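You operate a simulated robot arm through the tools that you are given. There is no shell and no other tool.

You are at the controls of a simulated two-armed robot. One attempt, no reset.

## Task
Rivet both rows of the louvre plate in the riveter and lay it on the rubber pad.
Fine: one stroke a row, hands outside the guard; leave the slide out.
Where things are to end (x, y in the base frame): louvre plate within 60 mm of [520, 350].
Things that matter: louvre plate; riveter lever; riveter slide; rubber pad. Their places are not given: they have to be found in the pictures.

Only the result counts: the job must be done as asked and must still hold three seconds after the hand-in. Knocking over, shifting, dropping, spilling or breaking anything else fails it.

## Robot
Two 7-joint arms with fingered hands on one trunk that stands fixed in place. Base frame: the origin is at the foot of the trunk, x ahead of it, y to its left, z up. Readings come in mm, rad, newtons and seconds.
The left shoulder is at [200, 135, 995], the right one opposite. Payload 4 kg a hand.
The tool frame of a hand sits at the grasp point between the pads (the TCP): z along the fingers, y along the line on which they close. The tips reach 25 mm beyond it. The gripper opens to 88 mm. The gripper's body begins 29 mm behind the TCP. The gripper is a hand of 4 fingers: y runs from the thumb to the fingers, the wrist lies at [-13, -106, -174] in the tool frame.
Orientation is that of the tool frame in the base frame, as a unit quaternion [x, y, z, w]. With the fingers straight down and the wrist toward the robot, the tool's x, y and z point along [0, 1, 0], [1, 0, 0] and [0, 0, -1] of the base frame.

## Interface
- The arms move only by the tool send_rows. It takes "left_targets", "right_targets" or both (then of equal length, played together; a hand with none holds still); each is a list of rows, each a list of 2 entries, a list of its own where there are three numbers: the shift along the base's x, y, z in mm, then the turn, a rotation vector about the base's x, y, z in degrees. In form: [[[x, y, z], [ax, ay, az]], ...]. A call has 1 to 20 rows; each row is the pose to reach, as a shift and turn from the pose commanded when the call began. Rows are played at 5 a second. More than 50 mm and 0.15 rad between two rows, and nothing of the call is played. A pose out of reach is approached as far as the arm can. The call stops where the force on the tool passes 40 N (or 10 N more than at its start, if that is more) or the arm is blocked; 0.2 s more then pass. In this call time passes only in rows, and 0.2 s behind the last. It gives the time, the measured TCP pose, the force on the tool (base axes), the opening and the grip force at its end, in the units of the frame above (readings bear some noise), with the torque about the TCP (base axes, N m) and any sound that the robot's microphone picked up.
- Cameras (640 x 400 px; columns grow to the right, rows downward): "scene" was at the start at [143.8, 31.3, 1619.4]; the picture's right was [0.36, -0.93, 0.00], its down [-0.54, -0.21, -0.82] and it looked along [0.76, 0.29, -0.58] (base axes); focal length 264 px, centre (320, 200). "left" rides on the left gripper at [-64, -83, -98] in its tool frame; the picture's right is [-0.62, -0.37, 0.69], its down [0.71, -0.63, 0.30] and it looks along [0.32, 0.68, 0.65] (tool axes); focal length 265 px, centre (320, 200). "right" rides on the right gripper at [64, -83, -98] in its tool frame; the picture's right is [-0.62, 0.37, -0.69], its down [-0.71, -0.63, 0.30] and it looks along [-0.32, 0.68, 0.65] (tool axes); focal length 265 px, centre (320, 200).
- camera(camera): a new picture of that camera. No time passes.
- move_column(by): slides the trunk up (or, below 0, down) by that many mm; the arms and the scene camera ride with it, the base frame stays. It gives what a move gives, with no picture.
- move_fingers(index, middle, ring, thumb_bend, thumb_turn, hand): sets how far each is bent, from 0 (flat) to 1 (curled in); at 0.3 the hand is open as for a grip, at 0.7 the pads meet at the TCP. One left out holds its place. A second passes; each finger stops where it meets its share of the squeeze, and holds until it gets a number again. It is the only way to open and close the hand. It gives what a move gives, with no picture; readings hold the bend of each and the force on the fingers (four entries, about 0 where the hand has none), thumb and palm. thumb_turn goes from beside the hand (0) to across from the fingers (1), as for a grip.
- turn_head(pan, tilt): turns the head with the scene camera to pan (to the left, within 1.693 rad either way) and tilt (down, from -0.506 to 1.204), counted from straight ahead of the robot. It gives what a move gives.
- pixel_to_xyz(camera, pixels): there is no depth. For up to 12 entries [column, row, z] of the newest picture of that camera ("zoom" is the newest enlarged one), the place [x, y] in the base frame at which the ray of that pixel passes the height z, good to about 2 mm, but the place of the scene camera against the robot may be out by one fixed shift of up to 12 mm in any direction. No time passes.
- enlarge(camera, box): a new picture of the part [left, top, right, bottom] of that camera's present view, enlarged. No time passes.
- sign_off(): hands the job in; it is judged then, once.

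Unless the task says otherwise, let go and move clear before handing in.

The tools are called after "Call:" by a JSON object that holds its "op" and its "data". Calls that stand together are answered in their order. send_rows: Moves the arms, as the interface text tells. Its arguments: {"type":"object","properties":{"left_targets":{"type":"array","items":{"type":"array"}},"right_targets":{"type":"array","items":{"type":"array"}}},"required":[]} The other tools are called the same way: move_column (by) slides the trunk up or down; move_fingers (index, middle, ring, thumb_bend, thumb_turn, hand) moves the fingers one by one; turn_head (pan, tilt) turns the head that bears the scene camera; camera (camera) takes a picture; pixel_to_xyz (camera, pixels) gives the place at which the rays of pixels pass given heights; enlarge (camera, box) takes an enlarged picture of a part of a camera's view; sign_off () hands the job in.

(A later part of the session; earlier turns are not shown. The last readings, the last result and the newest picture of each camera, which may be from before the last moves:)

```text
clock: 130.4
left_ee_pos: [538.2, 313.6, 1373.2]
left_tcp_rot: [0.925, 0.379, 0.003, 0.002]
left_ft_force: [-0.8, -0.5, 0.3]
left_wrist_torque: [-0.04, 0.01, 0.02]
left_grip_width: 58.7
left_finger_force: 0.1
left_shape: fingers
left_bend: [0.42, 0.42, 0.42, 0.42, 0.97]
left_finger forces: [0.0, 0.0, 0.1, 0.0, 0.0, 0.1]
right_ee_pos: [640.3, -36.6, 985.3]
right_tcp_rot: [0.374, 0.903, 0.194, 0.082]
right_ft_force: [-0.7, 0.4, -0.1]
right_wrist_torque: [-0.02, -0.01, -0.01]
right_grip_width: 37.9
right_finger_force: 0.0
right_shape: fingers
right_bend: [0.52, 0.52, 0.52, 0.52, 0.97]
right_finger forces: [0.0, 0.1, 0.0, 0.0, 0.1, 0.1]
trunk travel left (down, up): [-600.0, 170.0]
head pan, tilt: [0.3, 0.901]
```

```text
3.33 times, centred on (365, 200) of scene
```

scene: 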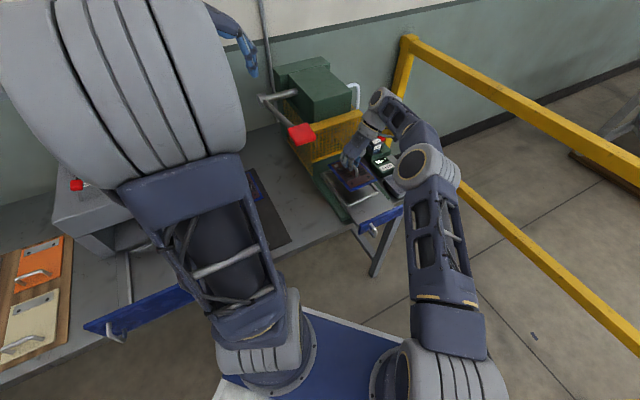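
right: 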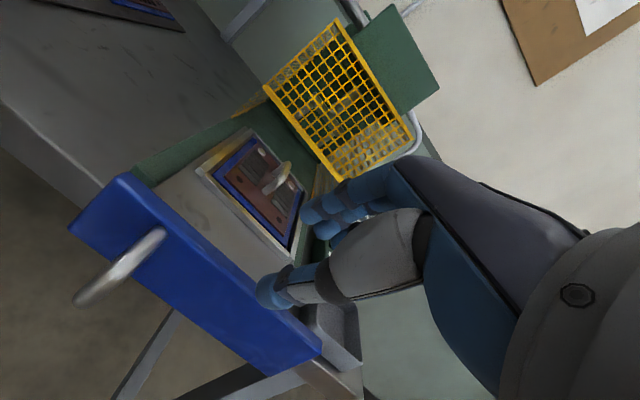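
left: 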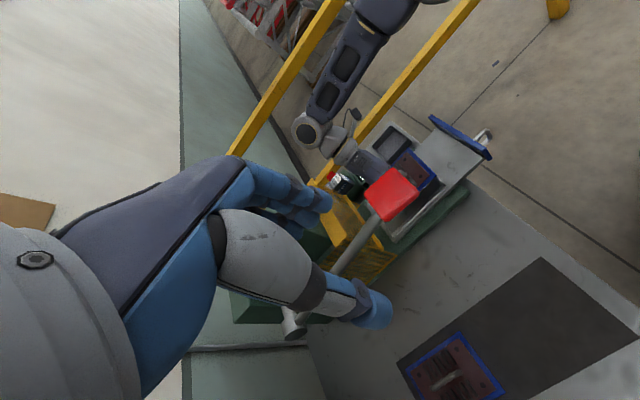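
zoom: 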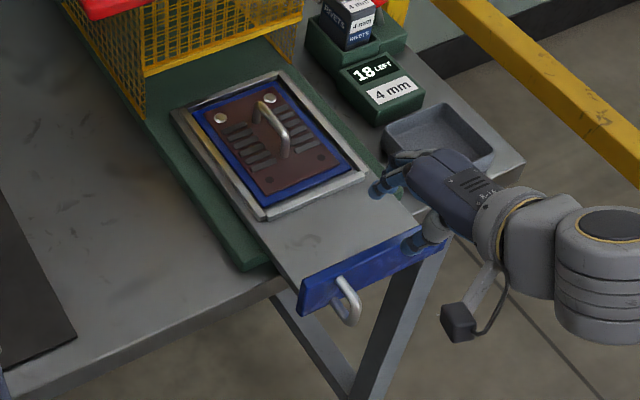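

The pose matches my earlier lip grip. I'll descend over the lip and close.

Call:
{"op": "send_rows", "data": {"right_targets": [[[2, 1.5, -20], [0, 0, 0]], [[3, 2, -40], [0, 0, 0]], [[3, 2, -60], [0, 0, 0]]]}}

Call:
{"op": "move_fingers", "data": {"hand": "right", "index": 0.7, "middle": 0.7, "ring": 0.7, "thumb_bend": 0.7}}

Call:
{"op": "camera", "data": {"camera": "right"}}

```text
clock: 131.2
left_ee_pos: [537.4, 313.4, 1373.2]
left_tcp_rot: [0.925, 0.38, 0.004, 0.002]
left_ft_force: [0.7, 0.5, -0.8]
left_wrist_torque: [0.0, -0.02, 0.0]
left_grip_width: 58.9
left_finger_force: 0.0
left_shape: fingers
left_bend: [0.42, 0.42, 0.42, 0.42, 0.97]
left_finger forces: [0.1, 0.0, 0.1, 0.0, 0.0, 0.0]
right_ee_pos: [642.9, -33.8, 924.6]
right_tcp_rot: [0.375, 0.903, 0.195, 0.083]
right_ft_force: [-0.1, 0.4, -0.8]
right_wrist_torque: [-0.04, -0.02, -0.02]
right_grip_width: 37.6
right_finger_force: 0.1
right_shape: fingers
right_bend: [0.52, 0.52, 0.52, 0.52, 0.97]
right_finger forces: [0.0, 0.1, 0.0, 0.0, 0.0, 0.0]
trunk travel left (down, up): [-600.0, 170.0]
head pan, tilt: [0.3, 0.901]
```

```text
clock: 132.2
left_ee_pos: [537.8, 312.6, 1372.5]
left_tcp_rot: [0.925, 0.38, 0.004, 0.002]
left_ft_force: [-1.0, 0.5, 0.0]
left_wrist_torque: [0.0, 0.0, 0.01]
left_grip_width: 58.9
left_finger_force: 0.0
left_shape: fingers
left_bend: [0.42, 0.42, 0.42, 0.42, 0.97]
left_finger forces: [0.0, 0.0, 0.0, 0.1, 0.0, 0.0]
right_ee_pos: [642.7, -34.2, 923.5]
right_tcp_rot: [0.374, 0.903, 0.193, 0.082]
right_ft_force: [-0.5, -2.0, -3.8]
right_wrist_torque: [-0.05, 0.06, 0.04]
right_grip_width: 9.3
right_finger_force: 4.4
right_shape: fingers
right_bend: [0.68, 0.69, 0.68, 0.63, 0.97]
right_finger forces: [1.1, 0.8, 1.2, 0.1, 5.0, 0.0]
trunk travel left (down, up): [-600.0, 170.0]
head pan, tilt: [0.3, 0.901]
```

```text
taken
```

right: 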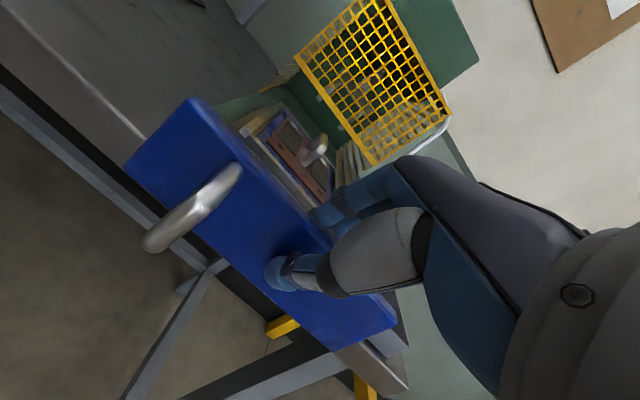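

The lip is gripped. I'll push the slide in about 200 mm, then finish slowly to the stop.

Call:
{"op": "send_rows", "data": {"right_targets": [[[7, 7, 0], [0, 0, 0]], [[20, 20, 0], [0, 0, 0]], [[34, 34, 0], [0, 0, 0]], [[48, 48, 0], [0, 0, 0]], [[62, 62, 0], [0, 0, 0]], [[76, 76, 0], [0, 0, 0]], [[90, 90, 0], [0, 0, 0]], [[104, 104, 0], [0, 0, 0]], [[118, 118, 0], [0, 0, 0]], [[132, 132, 0], [0, 0, 0]], [[142, 142, 0], [0, 0, 0]]]}}

Call:
{"op": "camera", "data": {"camera": "right"}}

Call:
{"op": "enlarge", "data": {"camera": "scene", "box": [280, 80, 420, 220]}}

```text
clock: 134.6
left_ee_pos: [537.9, 313.4, 1373.1]
left_tcp_rot: [0.925, 0.38, 0.004, 0.001]
left_ft_force: [0.1, 0.0, 1.0]
left_wrist_torque: [0.01, -0.03, -0.03]
left_grip_width: 58.7
left_finger_force: 0.1
left_shape: fingers
left_bend: [0.42, 0.42, 0.42, 0.42, 0.97]
left_finger forces: [0.1, 0.0, 0.1, 0.1, 0.0, 0.0]
right_ee_pos: [786.8, 105.8, 925.3]
right_tcp_rot: [0.374, 0.903, 0.195, 0.082]
right_ft_force: [0.9, 0.0, 1.5]
right_wrist_torque: [-0.03, -0.02, 0.06]
right_grip_width: 8.7
right_finger_force: 4.4
right_shape: fingers
right_bend: [0.68, 0.69, 0.68, 0.64, 0.97]
right_finger forces: [1.8, 1.4, 1.8, 0.1, 4.6, 0.1]
trunk travel left (down, up): [-600.0, 170.0]
head pan, tilt: [0.3, 0.901]
```

```text
taken
```

right: 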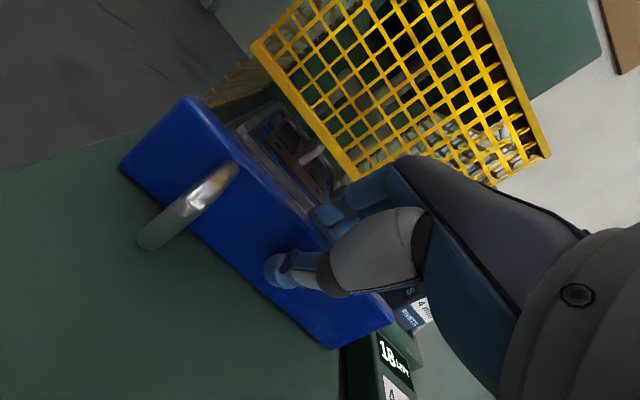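

```text
2.86 times, centred on (350, 150) of scene
```

zoom: 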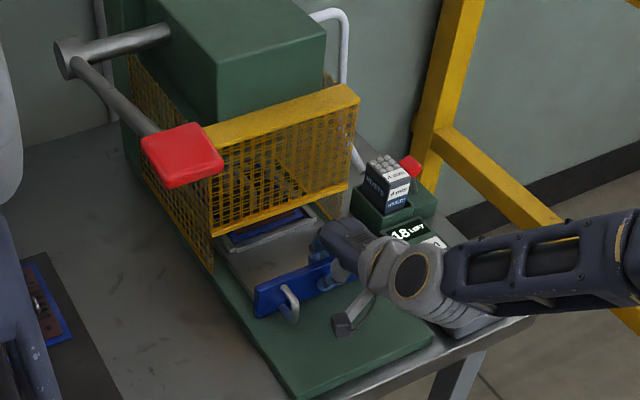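

The slide is ~200 mm in and moving freely. I'll continue slowly until the stop is felt.

Call:
{"op": "send_rows", "data": {"right_targets": [[[4, 4, 0], [0, 0, 0]], [[8, 8, 0], [0, 0, 0]], [[12, 12, 0], [0, 0, 0]], [[16, 16, 0], [0, 0, 0]], [[20, 20, 0], [0, 0, 0]], [[23, 23, 0], [0, 0, 0]], [[26, 26, 0], [0, 0, 0]]]}}

Call:
{"op": "camera", "data": {"camera": "right"}}

Call:
{"op": "enlarge", "data": {"camera": "scene", "box": [280, 80, 420, 220]}}

```text
clock: 136.2
left_ee_pos: [538.7, 312.3, 1373.3]
left_tcp_rot: [0.925, 0.38, 0.004, 0.002]
left_ft_force: [0.1, 0.3, 0.0]
left_wrist_torque: [-0.01, -0.01, 0.03]
left_grip_width: 58.6
left_finger_force: 0.1
left_shape: fingers
left_bend: [0.42, 0.42, 0.42, 0.42, 0.97]
left_finger forces: [0.0, 0.0, 0.0, 0.0, 0.0, 0.1]
right_ee_pos: [813.0, 132.9, 924.5]
right_tcp_rot: [0.374, 0.903, 0.193, 0.082]
right_ft_force: [-3.4, 0.7, 3.5]
right_wrist_torque: [0.0, 0.12, 0.09]
right_grip_width: 8.4
right_finger_force: 5.4
right_shape: fingers
right_bend: [0.68, 0.68, 0.68, 0.64, 0.97]
right_finger forces: [1.4, 1.2, 1.5, 0.1, 6.7, 0.0]
trunk travel left (down, up): [-600.0, 170.0]
head pan, tilt: [0.3, 0.901]
```

```text
taken
```

right: 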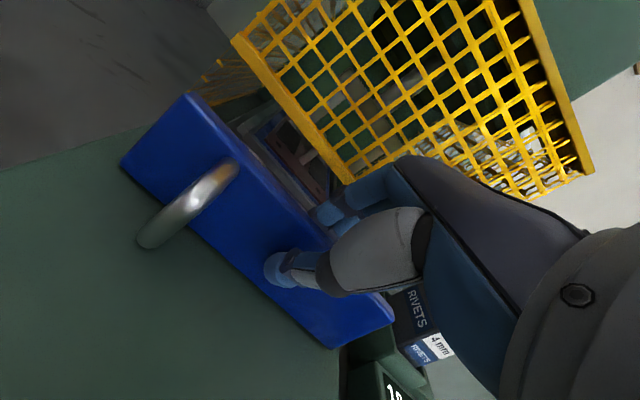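

```text
2.86 times, centred on (350, 150) of scene
```

zoom: 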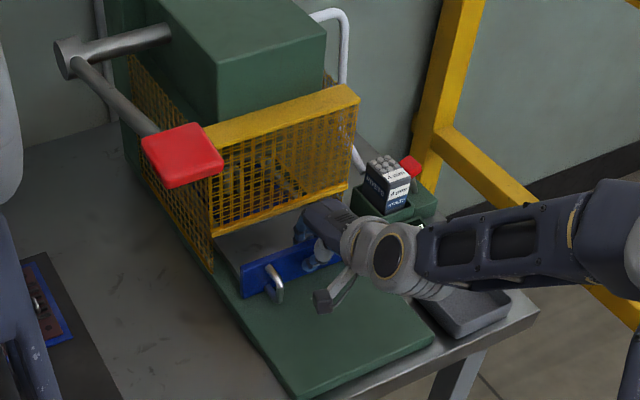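

It's about at the earlier home position and the thumb force is rising slightly. I'll press a little more to confirm the stop.

Call:
{"op": "send_rows", "data": {"right_targets": [[[2, 2, 0], [0, 0, 0]], [[4, 4, 0], [0, 0, 0]], [[6, 6, 0], [0, 0, 0]]]}}

Call:
{"op": "enlarge", "data": {"camera": "scene", "box": [280, 80, 420, 220]}}

Call:
{"op": "enlarge", "data": {"camera": "right", "box": [160, 80, 360, 260]}}

```text
clock: 137.0
left_ee_pos: [537.1, 311.8, 1373.5]
left_tcp_rot: [0.925, 0.379, 0.004, 0.002]
left_ft_force: [-0.1, -0.5, 0.1]
left_wrist_torque: [0.02, 0.0, 0.02]
left_grip_width: 58.8
left_finger_force: 0.1
left_shape: fingers
left_bend: [0.42, 0.42, 0.42, 0.42, 0.97]
left_finger forces: [0.0, 0.0, 0.0, 0.0, 0.0, 0.0]
right_ee_pos: [819.8, 138.4, 926.7]
right_tcp_rot: [0.375, 0.903, 0.194, 0.083]
right_ft_force: [-15.3, -14.3, 14.8]
right_wrist_torque: [-0.44, 0.65, 0.11]
right_grip_width: 15.0
right_finger_force: 10.4
right_shape: fingers
right_bend: [0.7, 0.7, 0.7, 0.6, 0.96]
right_finger forces: [0.0, 0.0, 0.0, 0.0, 20.5, 0.1]
trunk travel left (down, up): [-600.0, 170.0]
head pan, tilt: [0.3, 0.901]
```

```text
2.86 times, centred on (350, 150) of scene
```

zoom: 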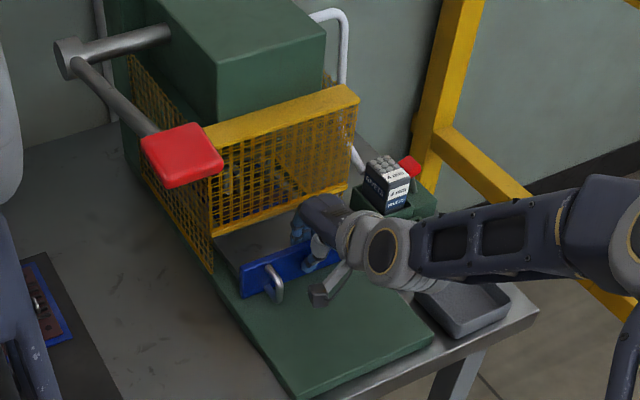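

```text
2.22 times, centred on (260, 170) of right
```

zoom: 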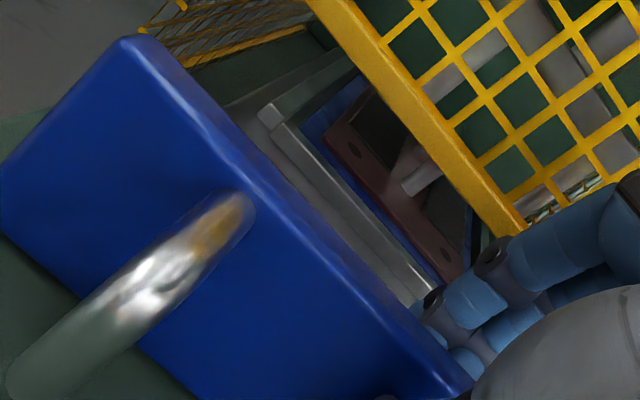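

The thumb reads 20 N against the plate, so the slide is home with the empty (dark) row on the near side. I'll release, lift and back the right hand well clear of the guard.

Call:
{"op": "move_fingers", "data": {"hand": "right", "index": 0.55, "middle": 0.55, "ring": 0.55, "thumb_bend": 0.5}}

Call:
{"op": "send_rows", "data": {"right_targets": [[[-4, -4, 10], [0, 0, 0]], [[-4, -4, 35], [0, 0, 0]], [[-4, -4, 58], [0, 0, 0]], [[-25, -25, 62], [0, 0, 0]], [[-50, -50, 62], [0, 0, 0]], [[-70, -75, 62], [0, 0, 0]], [[-80, -105, 62], [0, 0, 0]]]}}

Call:
{"op": "camera", "data": {"camera": "scene"}}

Call:
{"op": "enlarge", "data": {"camera": "right", "box": [100, 40, 400, 280]}}

Call:
{"op": "camera", "data": {"camera": "left"}}

```text
clock: 138.0
left_ee_pos: [538.7, 313.5, 1372.4]
left_tcp_rot: [0.925, 0.379, 0.003, 0.001]
left_ft_force: [-0.6, -0.1, 0.5]
left_wrist_torque: [0.0, 0.01, 0.04]
left_grip_width: 58.7
left_finger_force: 0.1
left_shape: fingers
left_bend: [0.42, 0.42, 0.42, 0.42, 0.97]
left_finger forces: [0.0, 0.0, 0.0, 0.0, 0.0, 0.0]
right_ee_pos: [820.7, 139.9, 924.1]
right_tcp_rot: [0.374, 0.903, 0.194, 0.082]
right_ft_force: [-0.2, 0.3, 0.6]
right_wrist_torque: [0.01, 0.0, -0.01]
right_grip_width: 36.0
right_finger_force: 0.0
right_shape: fingers
right_bend: [0.55, 0.55, 0.55, 0.5, 0.97]
right_finger forces: [0.1, 0.0, 0.1, 0.0, 0.0, 0.0]
trunk travel left (down, up): [-600.0, 170.0]
head pan, tilt: [0.3, 0.901]
```

```text
clock: 139.6
left_ee_pos: [537.7, 313.2, 1373.9]
left_tcp_rot: [0.925, 0.38, 0.003, 0.001]
left_ft_force: [-0.6, -0.2, -0.1]
left_wrist_torque: [0.02, -0.01, 0.02]
left_grip_width: 58.8
left_finger_force: 0.1
left_shape: fingers
left_bend: [0.42, 0.42, 0.42, 0.42, 0.97]
left_finger forces: [0.0, 0.0, 0.0, 0.0, 0.0, 0.0]
right_ee_pos: [734.2, 33.9, 987.4]
right_tcp_rot: [0.374, 0.903, 0.193, 0.083]
right_ft_force: [-0.4, -0.6, -0.4]
right_wrist_torque: [0.0, 0.01, -0.01]
right_grip_width: 36.1
right_finger_force: 0.0
right_shape: fingers
right_bend: [0.55, 0.55, 0.55, 0.5, 0.97]
right_finger forces: [0.0, 0.1, 0.0, 0.0, 0.0, 0.0]
trunk travel left (down, up): [-600.0, 170.0]
head pan, tilt: [0.3, 0.901]
```

```text
taken
```

scene: 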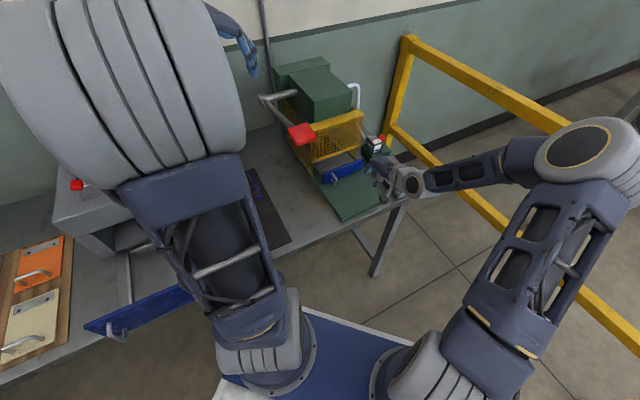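

```text
1.67 times, centred on (250, 160) of right
```

zoom: 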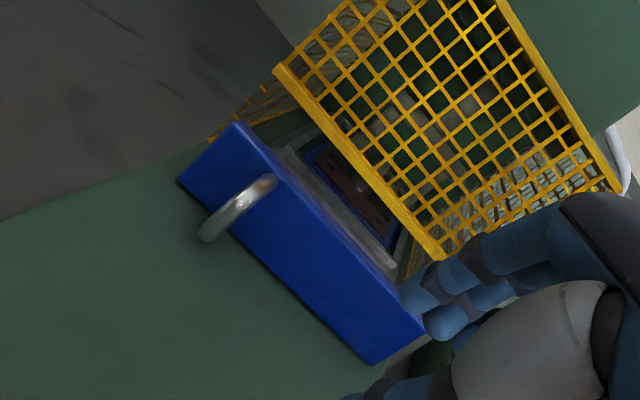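

```text
taken
```

left: 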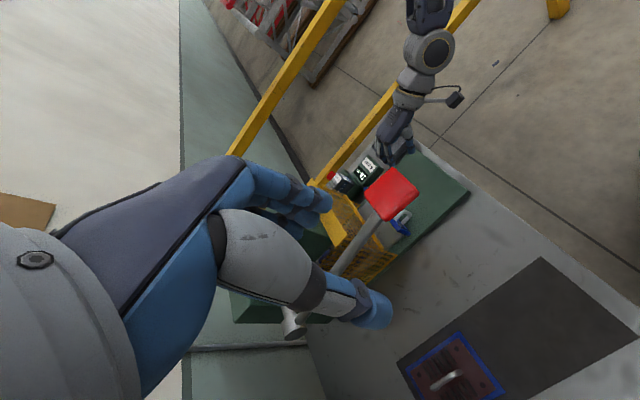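

I'll verify the slide's home position against the earlier reading (front-plate corner at (748, 200)).

Call:
{"op": "pixel_to_xyz", "data": {"camera": "right", "pixels": [[200.3, 115.1, 924], [358, 256, 924]]}}

Call:
{"op": "enlarge", "data": {"camera": "right", "box": [180, 90, 360, 240]}}

```text
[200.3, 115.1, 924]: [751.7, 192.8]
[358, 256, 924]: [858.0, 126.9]
```

```text
2.67 times, centred on (270, 165) of right
```

zoom: 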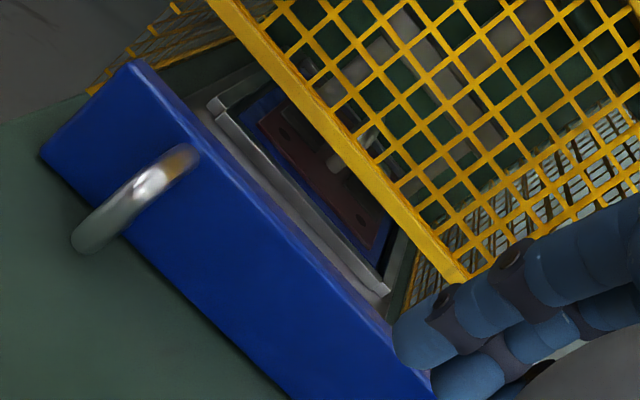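

The slide is home. Now I'll bring the left hand over the lever knob with fingers open.

Call:
{"op": "send_rows", "data": {"left_targets": [[[24, -32, -17], [0, 0, 0]], [[48, -64, -34], [0, 0, 0]], [[72, -96, -52], [0, 0, 0]]]}}

Call:
{"op": "move_fingers", "data": {"hand": "left", "index": 0.3, "middle": 0.3, "ring": 0.3, "thumb_bend": 0.3}}

Call:
{"op": "camera", "data": {"camera": "left"}}

```text
clock: 140.4
left_ee_pos: [612.4, 215.5, 1322.9]
left_tcp_rot: [0.925, 0.381, 0.003, 0.001]
left_ft_force: [-0.8, -0.1, 0.4]
left_wrist_torque: [-0.01, -0.02, 0.01]
left_grip_width: 59.1
left_finger_force: 0.0
left_shape: fingers
left_bend: [0.42, 0.42, 0.42, 0.42, 0.97]
left_finger forces: [0.0, 0.0, 0.1, 0.0, 0.0, 0.0]
right_ee_pos: [735.9, 34.6, 987.7]
right_tcp_rot: [0.375, 0.903, 0.193, 0.082]
right_ft_force: [-0.5, -0.8, 0.5]
right_wrist_torque: [-0.02, -0.03, -0.05]
right_grip_width: 36.2
right_finger_force: 0.2
right_shape: fingers
right_bend: [0.55, 0.55, 0.55, 0.5, 0.97]
right_finger forces: [0.1, 0.0, 0.0, 0.1, 0.0, 0.0]
trunk travel left (down, up): [-600.0, 170.0]
head pan, tilt: [0.3, 0.901]
```

```text
clock: 141.4
left_ee_pos: [612.1, 214.1, 1322.9]
left_tcp_rot: [0.925, 0.379, 0.003, 0.002]
left_ft_force: [-0.7, 0.2, 0.0]
left_wrist_torque: [0.0, 0.0, -0.03]
left_grip_width: 84.5
left_finger_force: 0.1
left_shape: fingers
left_bend: [0.3, 0.3, 0.3, 0.3, 0.97]
left_finger forces: [0.0, 0.0, 0.1, 0.0, 0.0, 0.0]
right_ee_pos: [735.6, 33.5, 987.2]
right_tcp_rot: [0.374, 0.903, 0.194, 0.082]
right_ft_force: [0.4, 0.0, 0.2]
right_wrist_torque: [0.04, 0.01, -0.01]
right_grip_width: 35.9
right_finger_force: 0.1
right_shape: fingers
right_bend: [0.55, 0.55, 0.55, 0.5, 0.97]
right_finger forces: [0.1, 0.0, 0.0, 0.0, 0.0, 0.0]
trunk travel left (down, up): [-600.0, 170.0]
head pan, tilt: [0.3, 0.901]
```

```text
taken
```

left: 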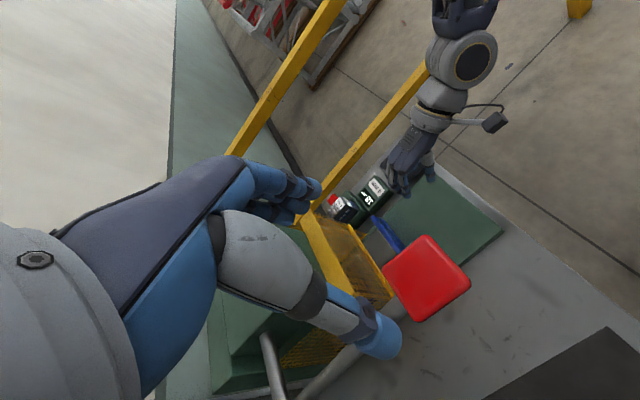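

The hand is above the knob. I'll lower it around the knob and grip.

Call:
{"op": "send_rows", "data": {"left_targets": [[[0, 0, -35], [0, 0, 0]], [[0, 0, -70], [0, 0, 0]], [[0, 0, -105], [0, 0, 0]], [[0, 0.5, -132], [0, 0, 0]]]}}

Call:
{"op": "move_fingers", "data": {"hand": "left", "index": 0.62, "middle": 0.62, "ring": 0.62, "thumb_bend": 0.62}}

Call:
{"op": "camera", "data": {"camera": "left"}}

Call:
{"op": "enlarge", "data": {"camera": "scene", "box": [240, 60, 440, 230]}}

```text
clock: 142.4
left_ee_pos: [610.5, 214.3, 1188.0]
left_tcp_rot: [0.925, 0.38, 0.002, 0.002]
left_ft_force: [0.9, 0.0, -0.2]
left_wrist_torque: [-0.01, 0.0, 0.0]
left_grip_width: 84.3
left_finger_force: 0.0
left_shape: fingers
left_bend: [0.3, 0.3, 0.3, 0.3, 0.97]
left_finger forces: [0.1, 0.0, 0.0, 0.0, 0.0, 0.1]
right_ee_pos: [735.8, 34.8, 987.5]
right_tcp_rot: [0.374, 0.903, 0.194, 0.082]
right_ft_force: [0.5, 0.6, -0.2]
right_wrist_torque: [0.04, -0.04, 0.02]
right_grip_width: 36.3
right_finger_force: 0.1
right_shape: fingers
right_bend: [0.55, 0.55, 0.55, 0.5, 0.97]
right_finger forces: [0.1, 0.0, 0.0, 0.0, 0.0, 0.0]
trunk travel left (down, up): [-600.0, 170.0]
head pan, tilt: [0.3, 0.901]
```

```text
clock: 143.4
left_ee_pos: [611.1, 214.2, 1187.1]
left_tcp_rot: [0.925, 0.38, 0.003, 0.002]
left_ft_force: [4.4, -0.8, -1.2]
left_wrist_torque: [-0.18, -0.12, -0.21]
left_grip_width: 49.8
left_finger_force: 21.8
left_shape: fingers
left_bend: [0.44, 0.58, 0.55, 0.51, 0.97]
left_finger forces: [13.5, 4.1, 6.8, 0.0, 20.6, 0.0]
right_ee_pos: [736.3, 33.6, 987.0]
right_tcp_rot: [0.374, 0.903, 0.194, 0.082]
right_ft_force: [0.3, 0.7, 0.2]
right_wrist_torque: [-0.01, 0.02, 0.0]
right_grip_width: 36.2
right_finger_force: 0.0
right_shape: fingers
right_bend: [0.55, 0.55, 0.55, 0.5, 0.97]
right_finger forces: [0.0, 0.1, 0.0, 0.0, 0.0, 0.0]
trunk travel left (down, up): [-600.0, 170.0]
head pan, tilt: [0.3, 0.901]
```

```text
taken
```

left: 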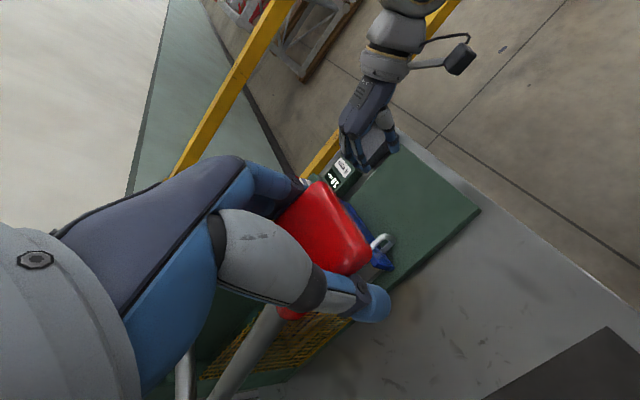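

```text
2.35 times, centred on (340, 145) of scene
```

zoom: 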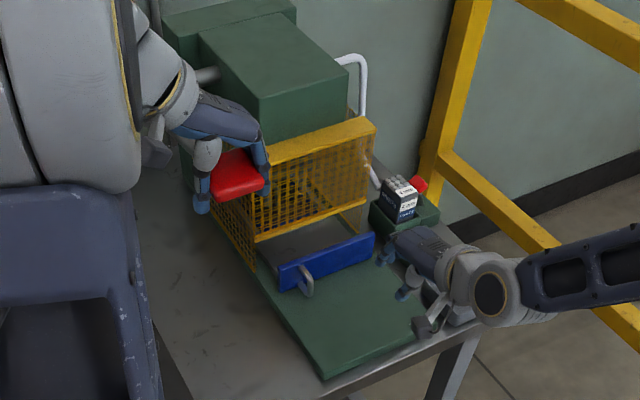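

The knob is gripped. I'll make the second stroke in one continuous pull to the stop.

Call:
{"op": "send_rows", "data": {"left_targets": [[[-2, -2, -14], [0, 0, 0]], [[-3.5, -3.5, -28], [0, 0, 0]], [[-4.7, -4.7, -42], [0, 0, 0]], [[-5.4, -5.4, -56], [0, 0, 0]], [[-5.7, -5.7, -70], [0, 0, 0]], [[-5.7, -5.7, -84], [0, 0, 0]], [[-5.1, -5.1, -98], [0, 0, 0]], [[-4.1, -4.1, -112], [0, 0, 0]], [[-2.7, -2.7, -126], [0, 0, 0]], [[-0.8, -0.8, -140], [0, 0, 0]], [[1.8, 1.8, -154], [0, 0, 0]], [[4, 4, -165], [0, 0, 0]], [[5.5, 5.5, -172], [0, 0, 0]], [[7, 7, -178], [0, 0, 0]]]}}

Call:
{"op": "camera", "data": {"camera": "left"}}

Call:
{"op": "enlarge", "data": {"camera": "scene", "box": [240, 60, 440, 230]}}

Call:
{"op": "enlarge", "data": {"camera": "left", "box": [220, 100, 320, 200]}}

```text
clock: 146.2
left_ee_pos: [616.4, 219.8, 1022.5]
left_tcp_rot: [0.927, 0.376, 0.005, 0.007]
left_ft_force: [-4.0, -8.0, 19.0]
left_wrist_torque: [0.24, -0.25, -0.31]
left_grip_width: 49.3
left_finger_force: 25.1
left_shape: fingers
left_bend: [0.44, 0.6, 0.57, 0.53, 0.95]
left_finger forces: [14.9, 4.2, 9.5, 0.0, 21.1, 0.0]
right_ee_pos: [735.6, 32.8, 987.4]
right_tcp_rot: [0.374, 0.903, 0.194, 0.082]
right_ft_force: [0.2, -0.6, 0.5]
right_wrist_torque: [-0.04, 0.0, 0.02]
right_grip_width: 36.1
right_finger_force: 0.1
right_shape: fingers
right_bend: [0.55, 0.55, 0.55, 0.5, 0.97]
right_finger forces: [0.1, 0.0, 0.0, 0.0, 0.0, 0.0]
trunk travel left (down, up): [-600.0, 170.0]
head pan, tilt: [0.3, 0.901]
stopped in row 13 (left hand): the force on the tool passed its limit at 47 N (the readings are from after the stop); the commanded pose is now the measured one
```

```text
taken
```

left: 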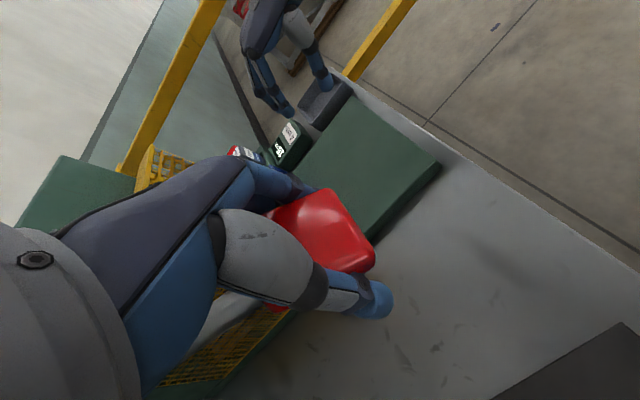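

```text
2.35 times, centred on (340, 145) of scene
```

zoom: 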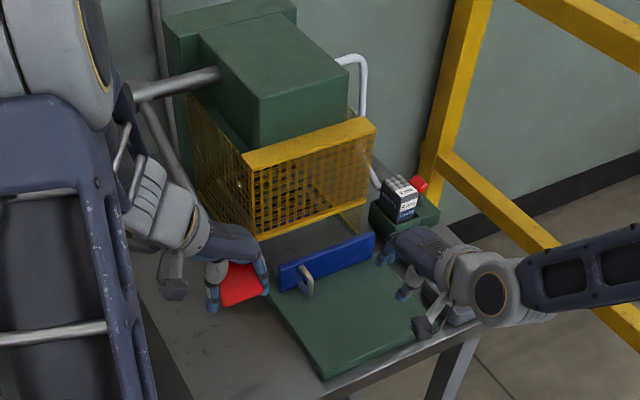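

```text
4.00 times, centred on (270, 150) of left
```

zoom: 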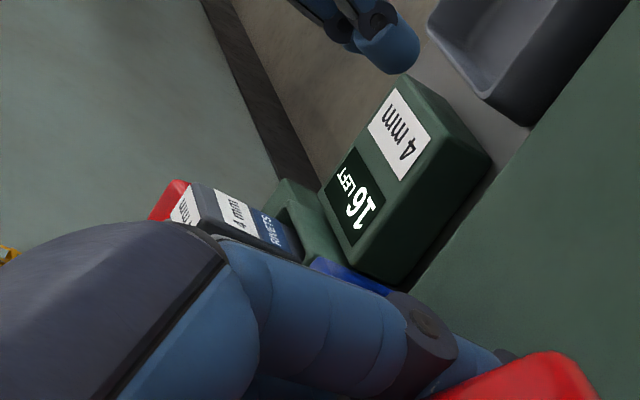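

The counter now reads "16 LEFT": the second stroke set two more rivets. I'll return the lever up along its arc.

Call:
{"op": "send_rows", "data": {"left_targets": [[[-2.8, -3.5, 14], [0, 0, 0]], [[-5, -5.5, 28], [0, 0, 0]], [[-7, -7.5, 42], [0, 0, 0]], [[-8.3, -9, 56], [0, 0, 0]], [[-9.3, -10, 70], [0, 0, 0]], [[-9.9, -10.6, 84], [0, 0, 0]], [[-9.9, -10.6, 98], [0, 0, 0]], [[-9.7, -10.4, 112], [0, 0, 0]], [[-9, -9.7, 126], [0, 0, 0]], [[-7.8, -8.5, 140], [0, 0, 0]], [[-6.2, -7, 154], [0, 0, 0]], [[-4.5, -5.2, 166], [0, 0, 0]]]}}

Call:
{"op": "enlarge", "data": {"camera": "scene", "box": [240, 60, 440, 230]}}

```text
clock: 148.8
left_ee_pos: [611.1, 216.3, 1188.1]
left_tcp_rot: [0.926, 0.378, 0.005, 0.004]
left_ft_force: [10.7, -4.7, -2.9]
left_wrist_torque: [-0.4, 0.43, -0.2]
left_grip_width: 49.3
left_finger_force: 25.8
left_shape: fingers
left_bend: [0.43, 0.58, 0.56, 0.53, 0.96]
left_finger forces: [19.3, 6.6, 9.4, 0.1, 16.6, 0.1]
right_ee_pos: [736.0, 34.0, 987.6]
right_tcp_rot: [0.374, 0.903, 0.195, 0.081]
right_ft_force: [-0.2, -0.9, 0.1]
right_wrist_torque: [0.0, -0.03, 0.01]
right_grip_width: 36.4
right_finger_force: 0.0
right_shape: fingers
right_bend: [0.55, 0.55, 0.55, 0.5, 0.97]
right_finger forces: [0.0, 0.0, 0.0, 0.0, 0.1, 0.0]
trunk travel left (down, up): [-600.0, 170.0]
head pan, tilt: [0.3, 0.901]
```

```text
2.35 times, centred on (340, 145) of scene
```

zoom: 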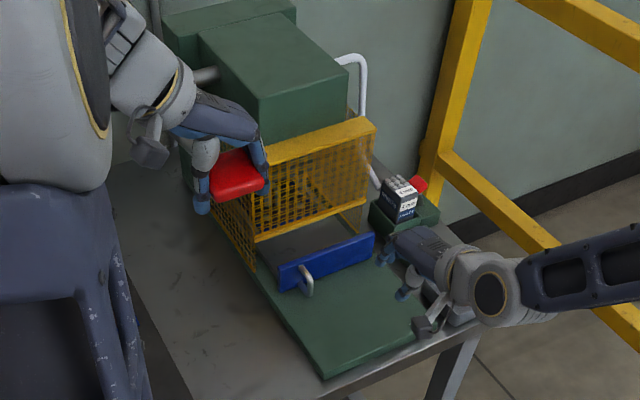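

The lever is up. I'll bring the right hand back over the lip, as in the first pull, and grip it.

Call:
{"op": "send_rows", "data": {"right_targets": [[[24, 32, 0], [0, 0, 0]], [[48, 64, 0], [0, 0, 0]], [[71, 96.5, 0], [0, 0, 0]], [[71, 96.5, -20], [0, 0, 0]], [[71, 96.5, -42], [0, 0, 0]], [[71, 96.5, -62], [0, 0, 0]]]}}

Call:
{"op": "camera", "data": {"camera": "right"}}

Call:
{"op": "enlarge", "data": {"camera": "scene", "box": [280, 80, 420, 220]}}

```text
clock: 150.2
left_ee_pos: [611.9, 216.7, 1187.5]
left_tcp_rot: [0.926, 0.378, 0.004, 0.005]
left_ft_force: [10.6, -6.9, -1.3]
left_wrist_torque: [-0.35, 0.4, -0.18]
left_grip_width: 49.4
left_finger_force: 26.4
left_shape: fingers
left_bend: [0.43, 0.58, 0.55, 0.53, 0.96]
left_finger forces: [19.7, 6.7, 9.6, 0.0, 16.2, 0.1]
right_ee_pos: [805.7, 130.6, 926.8]
right_tcp_rot: [0.375, 0.903, 0.194, 0.082]
right_ft_force: [0.4, 0.6, 1.0]
right_wrist_torque: [0.01, -0.02, 0.02]
right_grip_width: 36.1
right_finger_force: 0.0
right_shape: fingers
right_bend: [0.55, 0.55, 0.55, 0.5, 0.97]
right_finger forces: [0.0, 0.0, 0.0, 0.1, 0.0, 0.1]
trunk travel left (down, up): [-600.0, 170.0]
head pan, tilt: [0.3, 0.901]
```

```text
taken
```

right: 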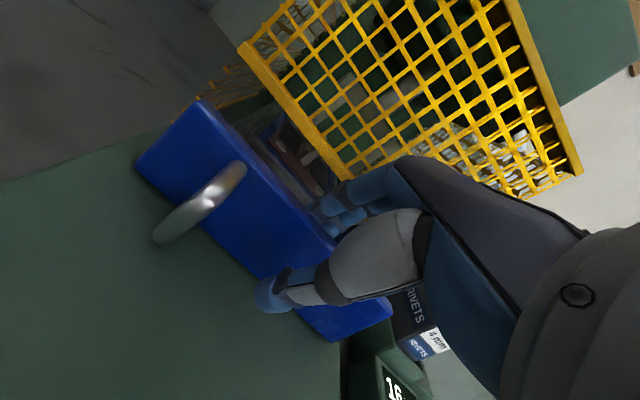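

```text
2.86 times, centred on (350, 150) of scene
```

zoom: 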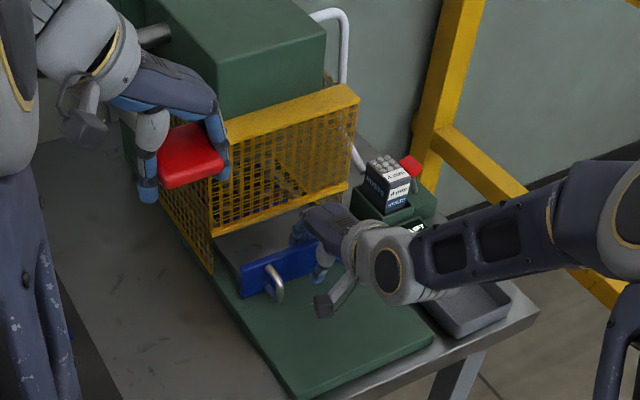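

Fingers are behind the lip and the thumb in front, counter showing 16. I'll close and pull the slide all the way out.

Call:
{"op": "move_fingers", "data": {"hand": "right", "index": 0.7, "middle": 0.7, "ring": 0.7, "thumb_bend": 0.7}}

Call:
{"op": "send_rows", "data": {"right_targets": [[[-7, -7, 0], [0, 0, 0]], [[-19, -19, 0], [0, 0, 0]], [[-33, -33, 0], [0, 0, 0]], [[-47, -47, 0], [0, 0, 0]], [[-61, -61, 0], [0, 0, 0]], [[-75, -75, 0], [0, 0, 0]], [[-89, -89, 0], [0, 0, 0]], [[-103, -103, 0], [0, 0, 0]], [[-117, -117, 0], [0, 0, 0]], [[-131, -131, 0], [0, 0, 0]], [[-145, -145, 0], [0, 0, 0]], [[-155, -155, 0], [0, 0, 0]], [[-162, -162, 0], [0, 0, 0]], [[-165, -165, 0], [0, 0, 0]]]}}

Call:
{"op": "camera", "data": {"camera": "right"}}

Call:
{"op": "camera", "data": {"camera": "scene"}}

Call:
{"op": "enlarge", "data": {"camera": "scene", "box": [310, 140, 420, 260]}}

```text
clock: 151.2
left_ee_pos: [611.9, 217.4, 1187.0]
left_tcp_rot: [0.926, 0.377, 0.005, 0.005]
left_ft_force: [10.1, -8.0, -2.1]
left_wrist_torque: [-0.3, 0.37, -0.2]
left_grip_width: 49.1
left_finger_force: 26.8
left_shape: fingers
left_bend: [0.43, 0.58, 0.55, 0.53, 0.96]
left_finger forces: [19.9, 6.6, 9.6, 0.0, 16.2, 0.0]
right_ee_pos: [805.8, 130.4, 926.9]
right_tcp_rot: [0.374, 0.903, 0.194, 0.083]
right_ft_force: [2.1, 2.8, 3.3]
right_wrist_torque: [0.05, -0.05, 0.1]
right_grip_width: 8.4
right_finger_force: 6.1
right_shape: fingers
right_bend: [0.66, 0.67, 0.66, 0.65, 0.97]
right_finger forces: [3.3, 2.4, 3.0, 0.1, 4.3, 0.1]
trunk travel left (down, up): [-600.0, 170.0]
head pan, tilt: [0.3, 0.901]
```

```text
clock: 154.2
left_ee_pos: [611.2, 217.2, 1187.8]
left_tcp_rot: [0.926, 0.378, 0.005, 0.005]
left_ft_force: [10.7, -7.4, -0.4]
left_wrist_torque: [-0.33, 0.31, -0.21]
left_grip_width: 49.1
left_finger_force: 26.3
left_shape: fingers
left_bend: [0.43, 0.58, 0.55, 0.53, 0.96]
left_finger forces: [19.6, 6.7, 9.6, 0.1, 16.1, 0.0]
right_ee_pos: [643.1, -33.4, 925.4]
right_tcp_rot: [0.373, 0.904, 0.193, 0.081]
right_ft_force: [-5.2, 0.2, 1.7]
right_wrist_torque: [-0.05, 0.15, 0.11]
right_grip_width: 8.1
right_finger_force: 6.0
right_shape: fingers
right_bend: [0.68, 0.68, 0.68, 0.65, 0.97]
right_finger forces: [1.7, 1.3, 1.8, 0.1, 7.7, 0.0]
trunk travel left (down, up): [-600.0, 170.0]
head pan, tilt: [0.3, 0.901]
```

```text
taken
```

right: 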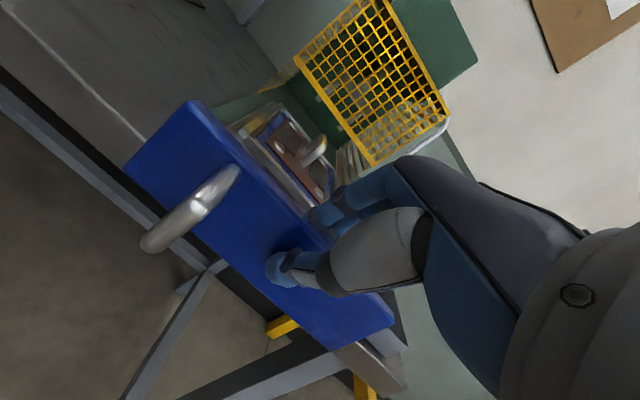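

```text
taken
```

scene: 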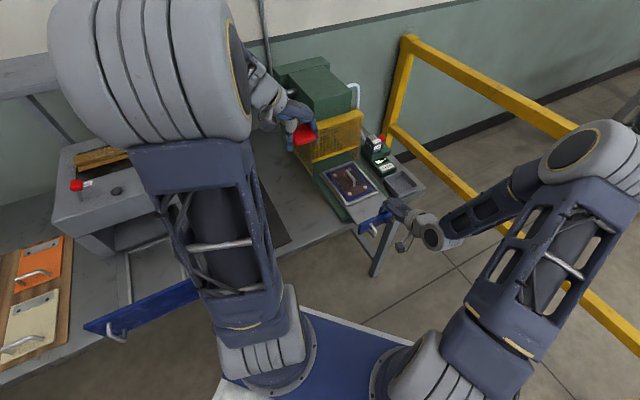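

```text
3.33 times, centred on (365, 200) of scene
```

zoom: 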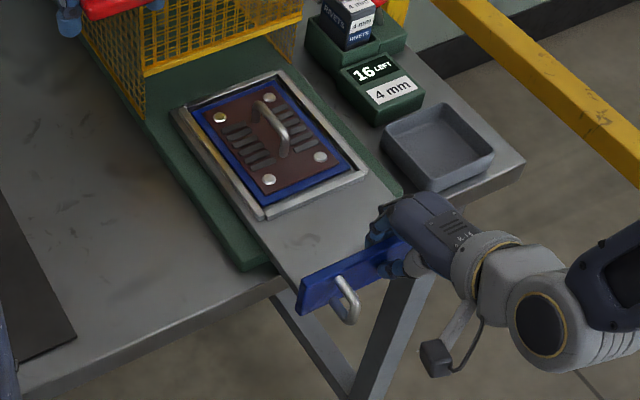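

All four corners now show bright rivets, the counter reads 16, and the slide is out. I'll release the lip with the right hand and let go of the lever with the left, lifting both clear.

Call:
{"op": "move_fingers", "data": {"hand": "right", "index": 0.5, "middle": 0.5, "ring": 0.5, "thumb_bend": 0.5}}

Call:
{"op": "move_fingers", "data": {"hand": "left", "index": 0.3, "middle": 0.3, "ring": 0.3, "thumb_bend": 0.3}}

Call:
{"op": "send_rows", "data": {"left_targets": [[[0, -1, 33], [0, 0, 0]], [[0, -1, 66], [0, 0, 0]], [[0, -1, 100], [0, 0, 0]], [[0, -1, 132], [0, 0, 0]], [[-24, 32, 150], [0, 0, 0]], [[-48, 64, 168], [0, 0, 0]], [[-73, 97, 186], [0, 0, 0]]], "right_targets": [[[0, 0, 20], [0, 0, 0]], [[0, 0, 40], [0, 0, 0]], [[0, 0, 62], [0, 0, 0]], [[0, -5, 80], [-5, 5, 0]], [[0, -10, 95], [-10, 10, 0]], [[0, -15, 110], [-15, 15, 0]], [[0, -15, 125], [-17, 17, 0]]]}}

Call:
{"op": "camera", "data": {"camera": "scene"}}

Call:
{"op": "camera", "data": {"camera": "left"}}

Call:
{"op": "camera", "data": {"camera": "right"}}

```text
clock: 155.2
left_ee_pos: [613.0, 216.0, 1189.2]
left_tcp_rot: [0.926, 0.377, 0.004, 0.005]
left_ft_force: [9.3, -7.2, -0.5]
left_wrist_torque: [-0.37, 0.32, -0.17]
left_grip_width: 49.0
left_finger_force: 26.1
left_shape: fingers
left_bend: [0.43, 0.58, 0.55, 0.53, 0.96]
left_finger forces: [19.1, 6.4, 9.2, 0.0, 16.7, 0.1]
right_ee_pos: [643.5, -34.2, 927.1]
right_tcp_rot: [0.374, 0.903, 0.194, 0.082]
right_ft_force: [0.7, 0.0, 0.5]
right_wrist_torque: [0.02, 0.0, 0.02]
right_grip_width: 41.3
right_finger_force: 0.0
right_shape: fingers
right_bend: [0.5, 0.5, 0.5, 0.5, 0.97]
right_finger forces: [0.1, 0.0, 0.0, 0.0, 0.0, 0.0]
trunk travel left (down, up): [-600.0, 170.0]
head pan, tilt: [0.3, 0.901]
```

```text
clock: 156.2
left_ee_pos: [610.3, 217.0, 1188.4]
left_tcp_rot: [0.926, 0.377, 0.005, 0.005]
left_ft_force: [-0.3, 0.4, -0.2]
left_wrist_torque: [-0.02, 0.0, 0.01]
left_grip_width: 84.7
left_finger_force: 0.1
left_shape: fingers
left_bend: [0.3, 0.3, 0.3, 0.3, 0.97]
left_finger forces: [0.1, 0.0, 0.0, 0.0, 0.0, 0.0]
right_ee_pos: [642.8, -33.8, 926.7]
right_tcp_rot: [0.374, 0.903, 0.193, 0.083]
right_ft_force: [-0.1, 1.2, 0.5]
right_wrist_torque: [0.01, -0.01, 0.03]
right_grip_width: 41.3
right_finger_force: 0.1
right_shape: fingers
right_bend: [0.5, 0.5, 0.5, 0.5, 0.97]
right_finger forces: [0.0, 0.0, 0.0, 0.0, 0.1, 0.1]
trunk travel left (down, up): [-600.0, 170.0]
head pan, tilt: [0.3, 0.901]
```

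```text
clock: 157.8
left_ee_pos: [542.9, 316.6, 1374.0]
left_tcp_rot: [0.926, 0.377, 0.004, 0.005]
left_ft_force: [-0.4, 1.2, -0.3]
left_wrist_torque: [-0.02, 0.01, 0.02]
left_grip_width: 84.6
left_finger_force: 0.1
left_shape: fingers
left_bend: [0.3, 0.3, 0.3, 0.3, 0.97]
left_finger forces: [0.0, 0.0, 0.1, 0.1, 0.0, 0.0]
right_ee_pos: [643.9, -49.8, 1049.8]
right_tcp_rot: [0.384, 0.923, 0.001, 0.003]
right_ft_force: [0.8, 0.2, -0.1]
right_wrist_torque: [-0.01, -0.03, -0.05]
right_grip_width: 41.5
right_finger_force: 0.0
right_shape: fingers
right_bend: [0.5, 0.5, 0.5, 0.5, 0.98]
right_finger forces: [0.1, 0.0, 0.0, 0.1, 0.0, 0.0]
trunk travel left (down, up): [-600.0, 170.0]
head pan, tilt: [0.3, 0.901]
```

```text
taken
```

scene: 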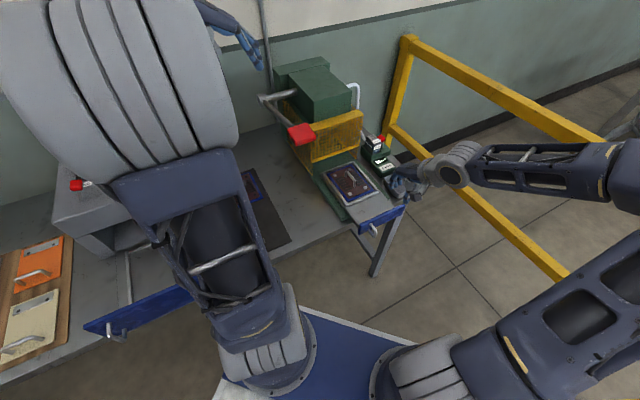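

```text
taken
```

left: 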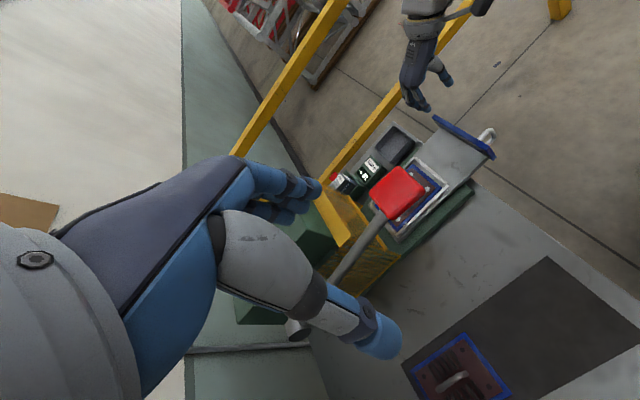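

```text
taken
```

right: 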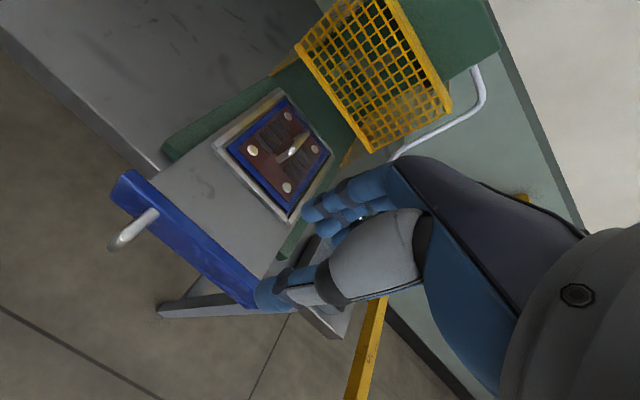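

Four bright rivets are visible and the lever stays up. I'll turn the right hand to yaw 135° over the nest to pick up the plate.

Call:
{"op": "send_rows", "data": {"right_targets": [[[8, 8, 10], [0, 0, 7.5]], [[16, 16, 20], [0, 0, 15]], [[24, 26, 30], [0, 0, 22.5]], [[32, 36, 40], [0, 0, 30]], [[40, 46, 48], [0, 0, 37.5]], [[48, 56, 54], [0, 0, 45]], [[57, 67, 58], [0, 0, 52.5]], [[66, 78, 60], [0, 0, 60]], [[75, 89, 60], [0, 0, 67.5]], [[84, 100, 60], [0, 0, 75]], [[93, 111, 60], [0, 0, 82.5]], [[100, 122, 60], [0, 0, 90]]]}}

Call:
{"op": "camera", "data": {"camera": "right"}}

Call:
{"op": "enlarge", "data": {"camera": "right", "box": [80, 190, 320, 400]}}

```text
clock: 160.3
left_ee_pos: [542.8, 316.8, 1374.4]
left_tcp_rot: [0.926, 0.378, 0.004, 0.005]
left_ft_force: [-0.1, -0.6, 0.2]
left_wrist_torque: [0.01, -0.03, 0.04]
left_grip_width: 84.4
left_finger_force: 0.1
left_shape: fingers
left_bend: [0.3, 0.3, 0.3, 0.3, 0.97]
left_finger forces: [0.0, 0.1, 0.0, 0.0, 0.0, 0.1]
right_ee_pos: [742.4, 70.8, 1112.1]
right_tcp_rot: [-0.383, 0.924, 0.002, 0.001]
right_ft_force: [0.2, -0.1, 0.3]
right_wrist_torque: [0.01, 0.01, 0.0]
right_grip_width: 41.5
right_finger_force: 0.1
right_shape: fingers
right_bend: [0.5, 0.5, 0.5, 0.5, 0.98]
right_finger forces: [0.0, 0.0, 0.1, 0.0, 0.0, 0.1]
trunk travel left (down, up): [-600.0, 170.0]
head pan, tilt: [0.3, 0.901]
```

```text
taken
```

right: 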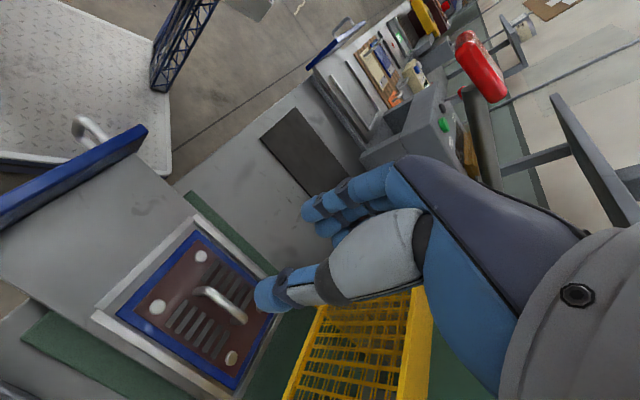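

```text
1.90 times, centred on (200, 295) of right
```

zoom: 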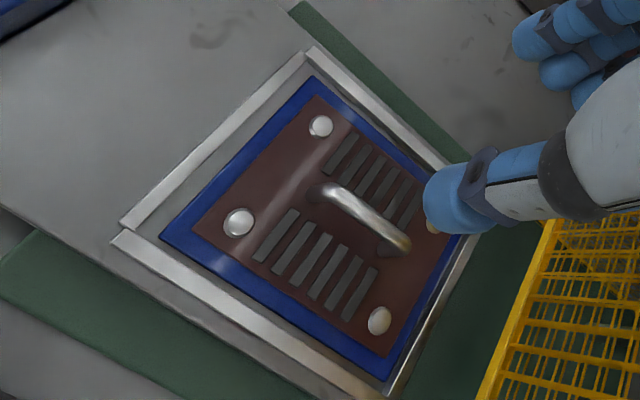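

I'll measure the rivets to get the plate centre for the pickup.

Call:
{"op": "pixel_to_xyz", "data": {"camera": "right", "pixels": [[200.5, 256.1, 893], [156.8, 306.6, 893], [231.6, 358.2, 893], [208, 289.5, 922], [243, 318.5, 922]]}}

```text
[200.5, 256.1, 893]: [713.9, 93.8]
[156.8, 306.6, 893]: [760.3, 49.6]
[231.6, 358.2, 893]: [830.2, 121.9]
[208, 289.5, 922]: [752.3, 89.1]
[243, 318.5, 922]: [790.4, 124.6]
```

The plate centre is ≈ (771.5, 107.3). I'll move above it and descend to the cage height.

Call:
{"op": "send_rows", "data": {"right_targets": [[[7, 9, -28], [0, 0, 0]], [[14, 18, -56], [0, 0, 0]], [[21, 27, -84], [0, 0, 0]], [[29, 36.5, -112], [0, 0, 0]], [[29, 36.5, -140], [0, 0, 0]], [[29, 36.5, -165], [0, 0, 0]], [[29, 36.5, -187], [0, 0, 0]]]}}

Call:
{"op": "camera", "data": {"camera": "right"}}

Call:
{"op": "enlarge", "data": {"camera": "scene", "box": [320, 140, 400, 210]}}

```text
clock: 161.9
left_ee_pos: [543.2, 316.9, 1375.6]
left_tcp_rot: [0.926, 0.378, 0.004, 0.005]
left_ft_force: [0.1, -0.5, -0.5]
left_wrist_torque: [-0.01, -0.03, 0.01]
left_grip_width: 84.7
left_finger_force: 0.1
left_shape: fingers
left_bend: [0.3, 0.3, 0.3, 0.3, 0.97]
left_finger forces: [0.1, 0.0, 0.0, 0.1, 0.0, 0.1]
right_ee_pos: [772.2, 110.2, 923.7]
right_tcp_rot: [-0.383, 0.924, 0.003, 0.001]
right_ft_force: [-0.3, -0.1, -0.3]
right_wrist_torque: [-0.01, 0.0, 0.01]
right_grip_width: 41.6
right_finger_force: 0.0
right_shape: fingers
right_bend: [0.5, 0.5, 0.5, 0.5, 0.98]
right_finger forces: [0.0, 0.0, 0.0, 0.0, 0.0, 0.0]
trunk travel left (down, up): [-600.0, 170.0]
head pan, tilt: [0.3, 0.901]
```

```text
taken
```

right: 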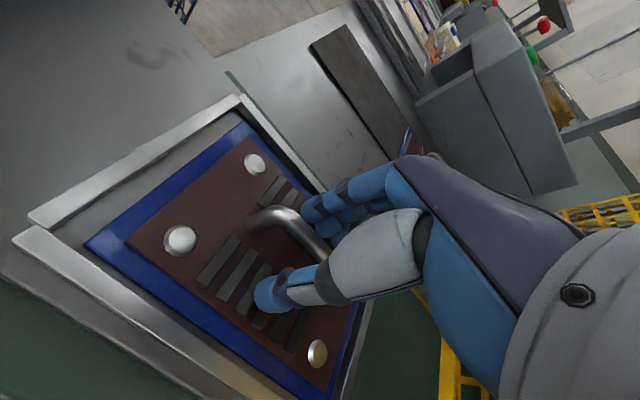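

```text
5.71 times, centred on (360, 175) of scene
```

zoom: 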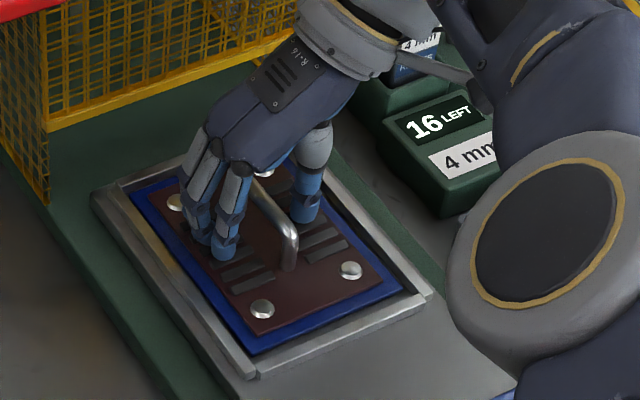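

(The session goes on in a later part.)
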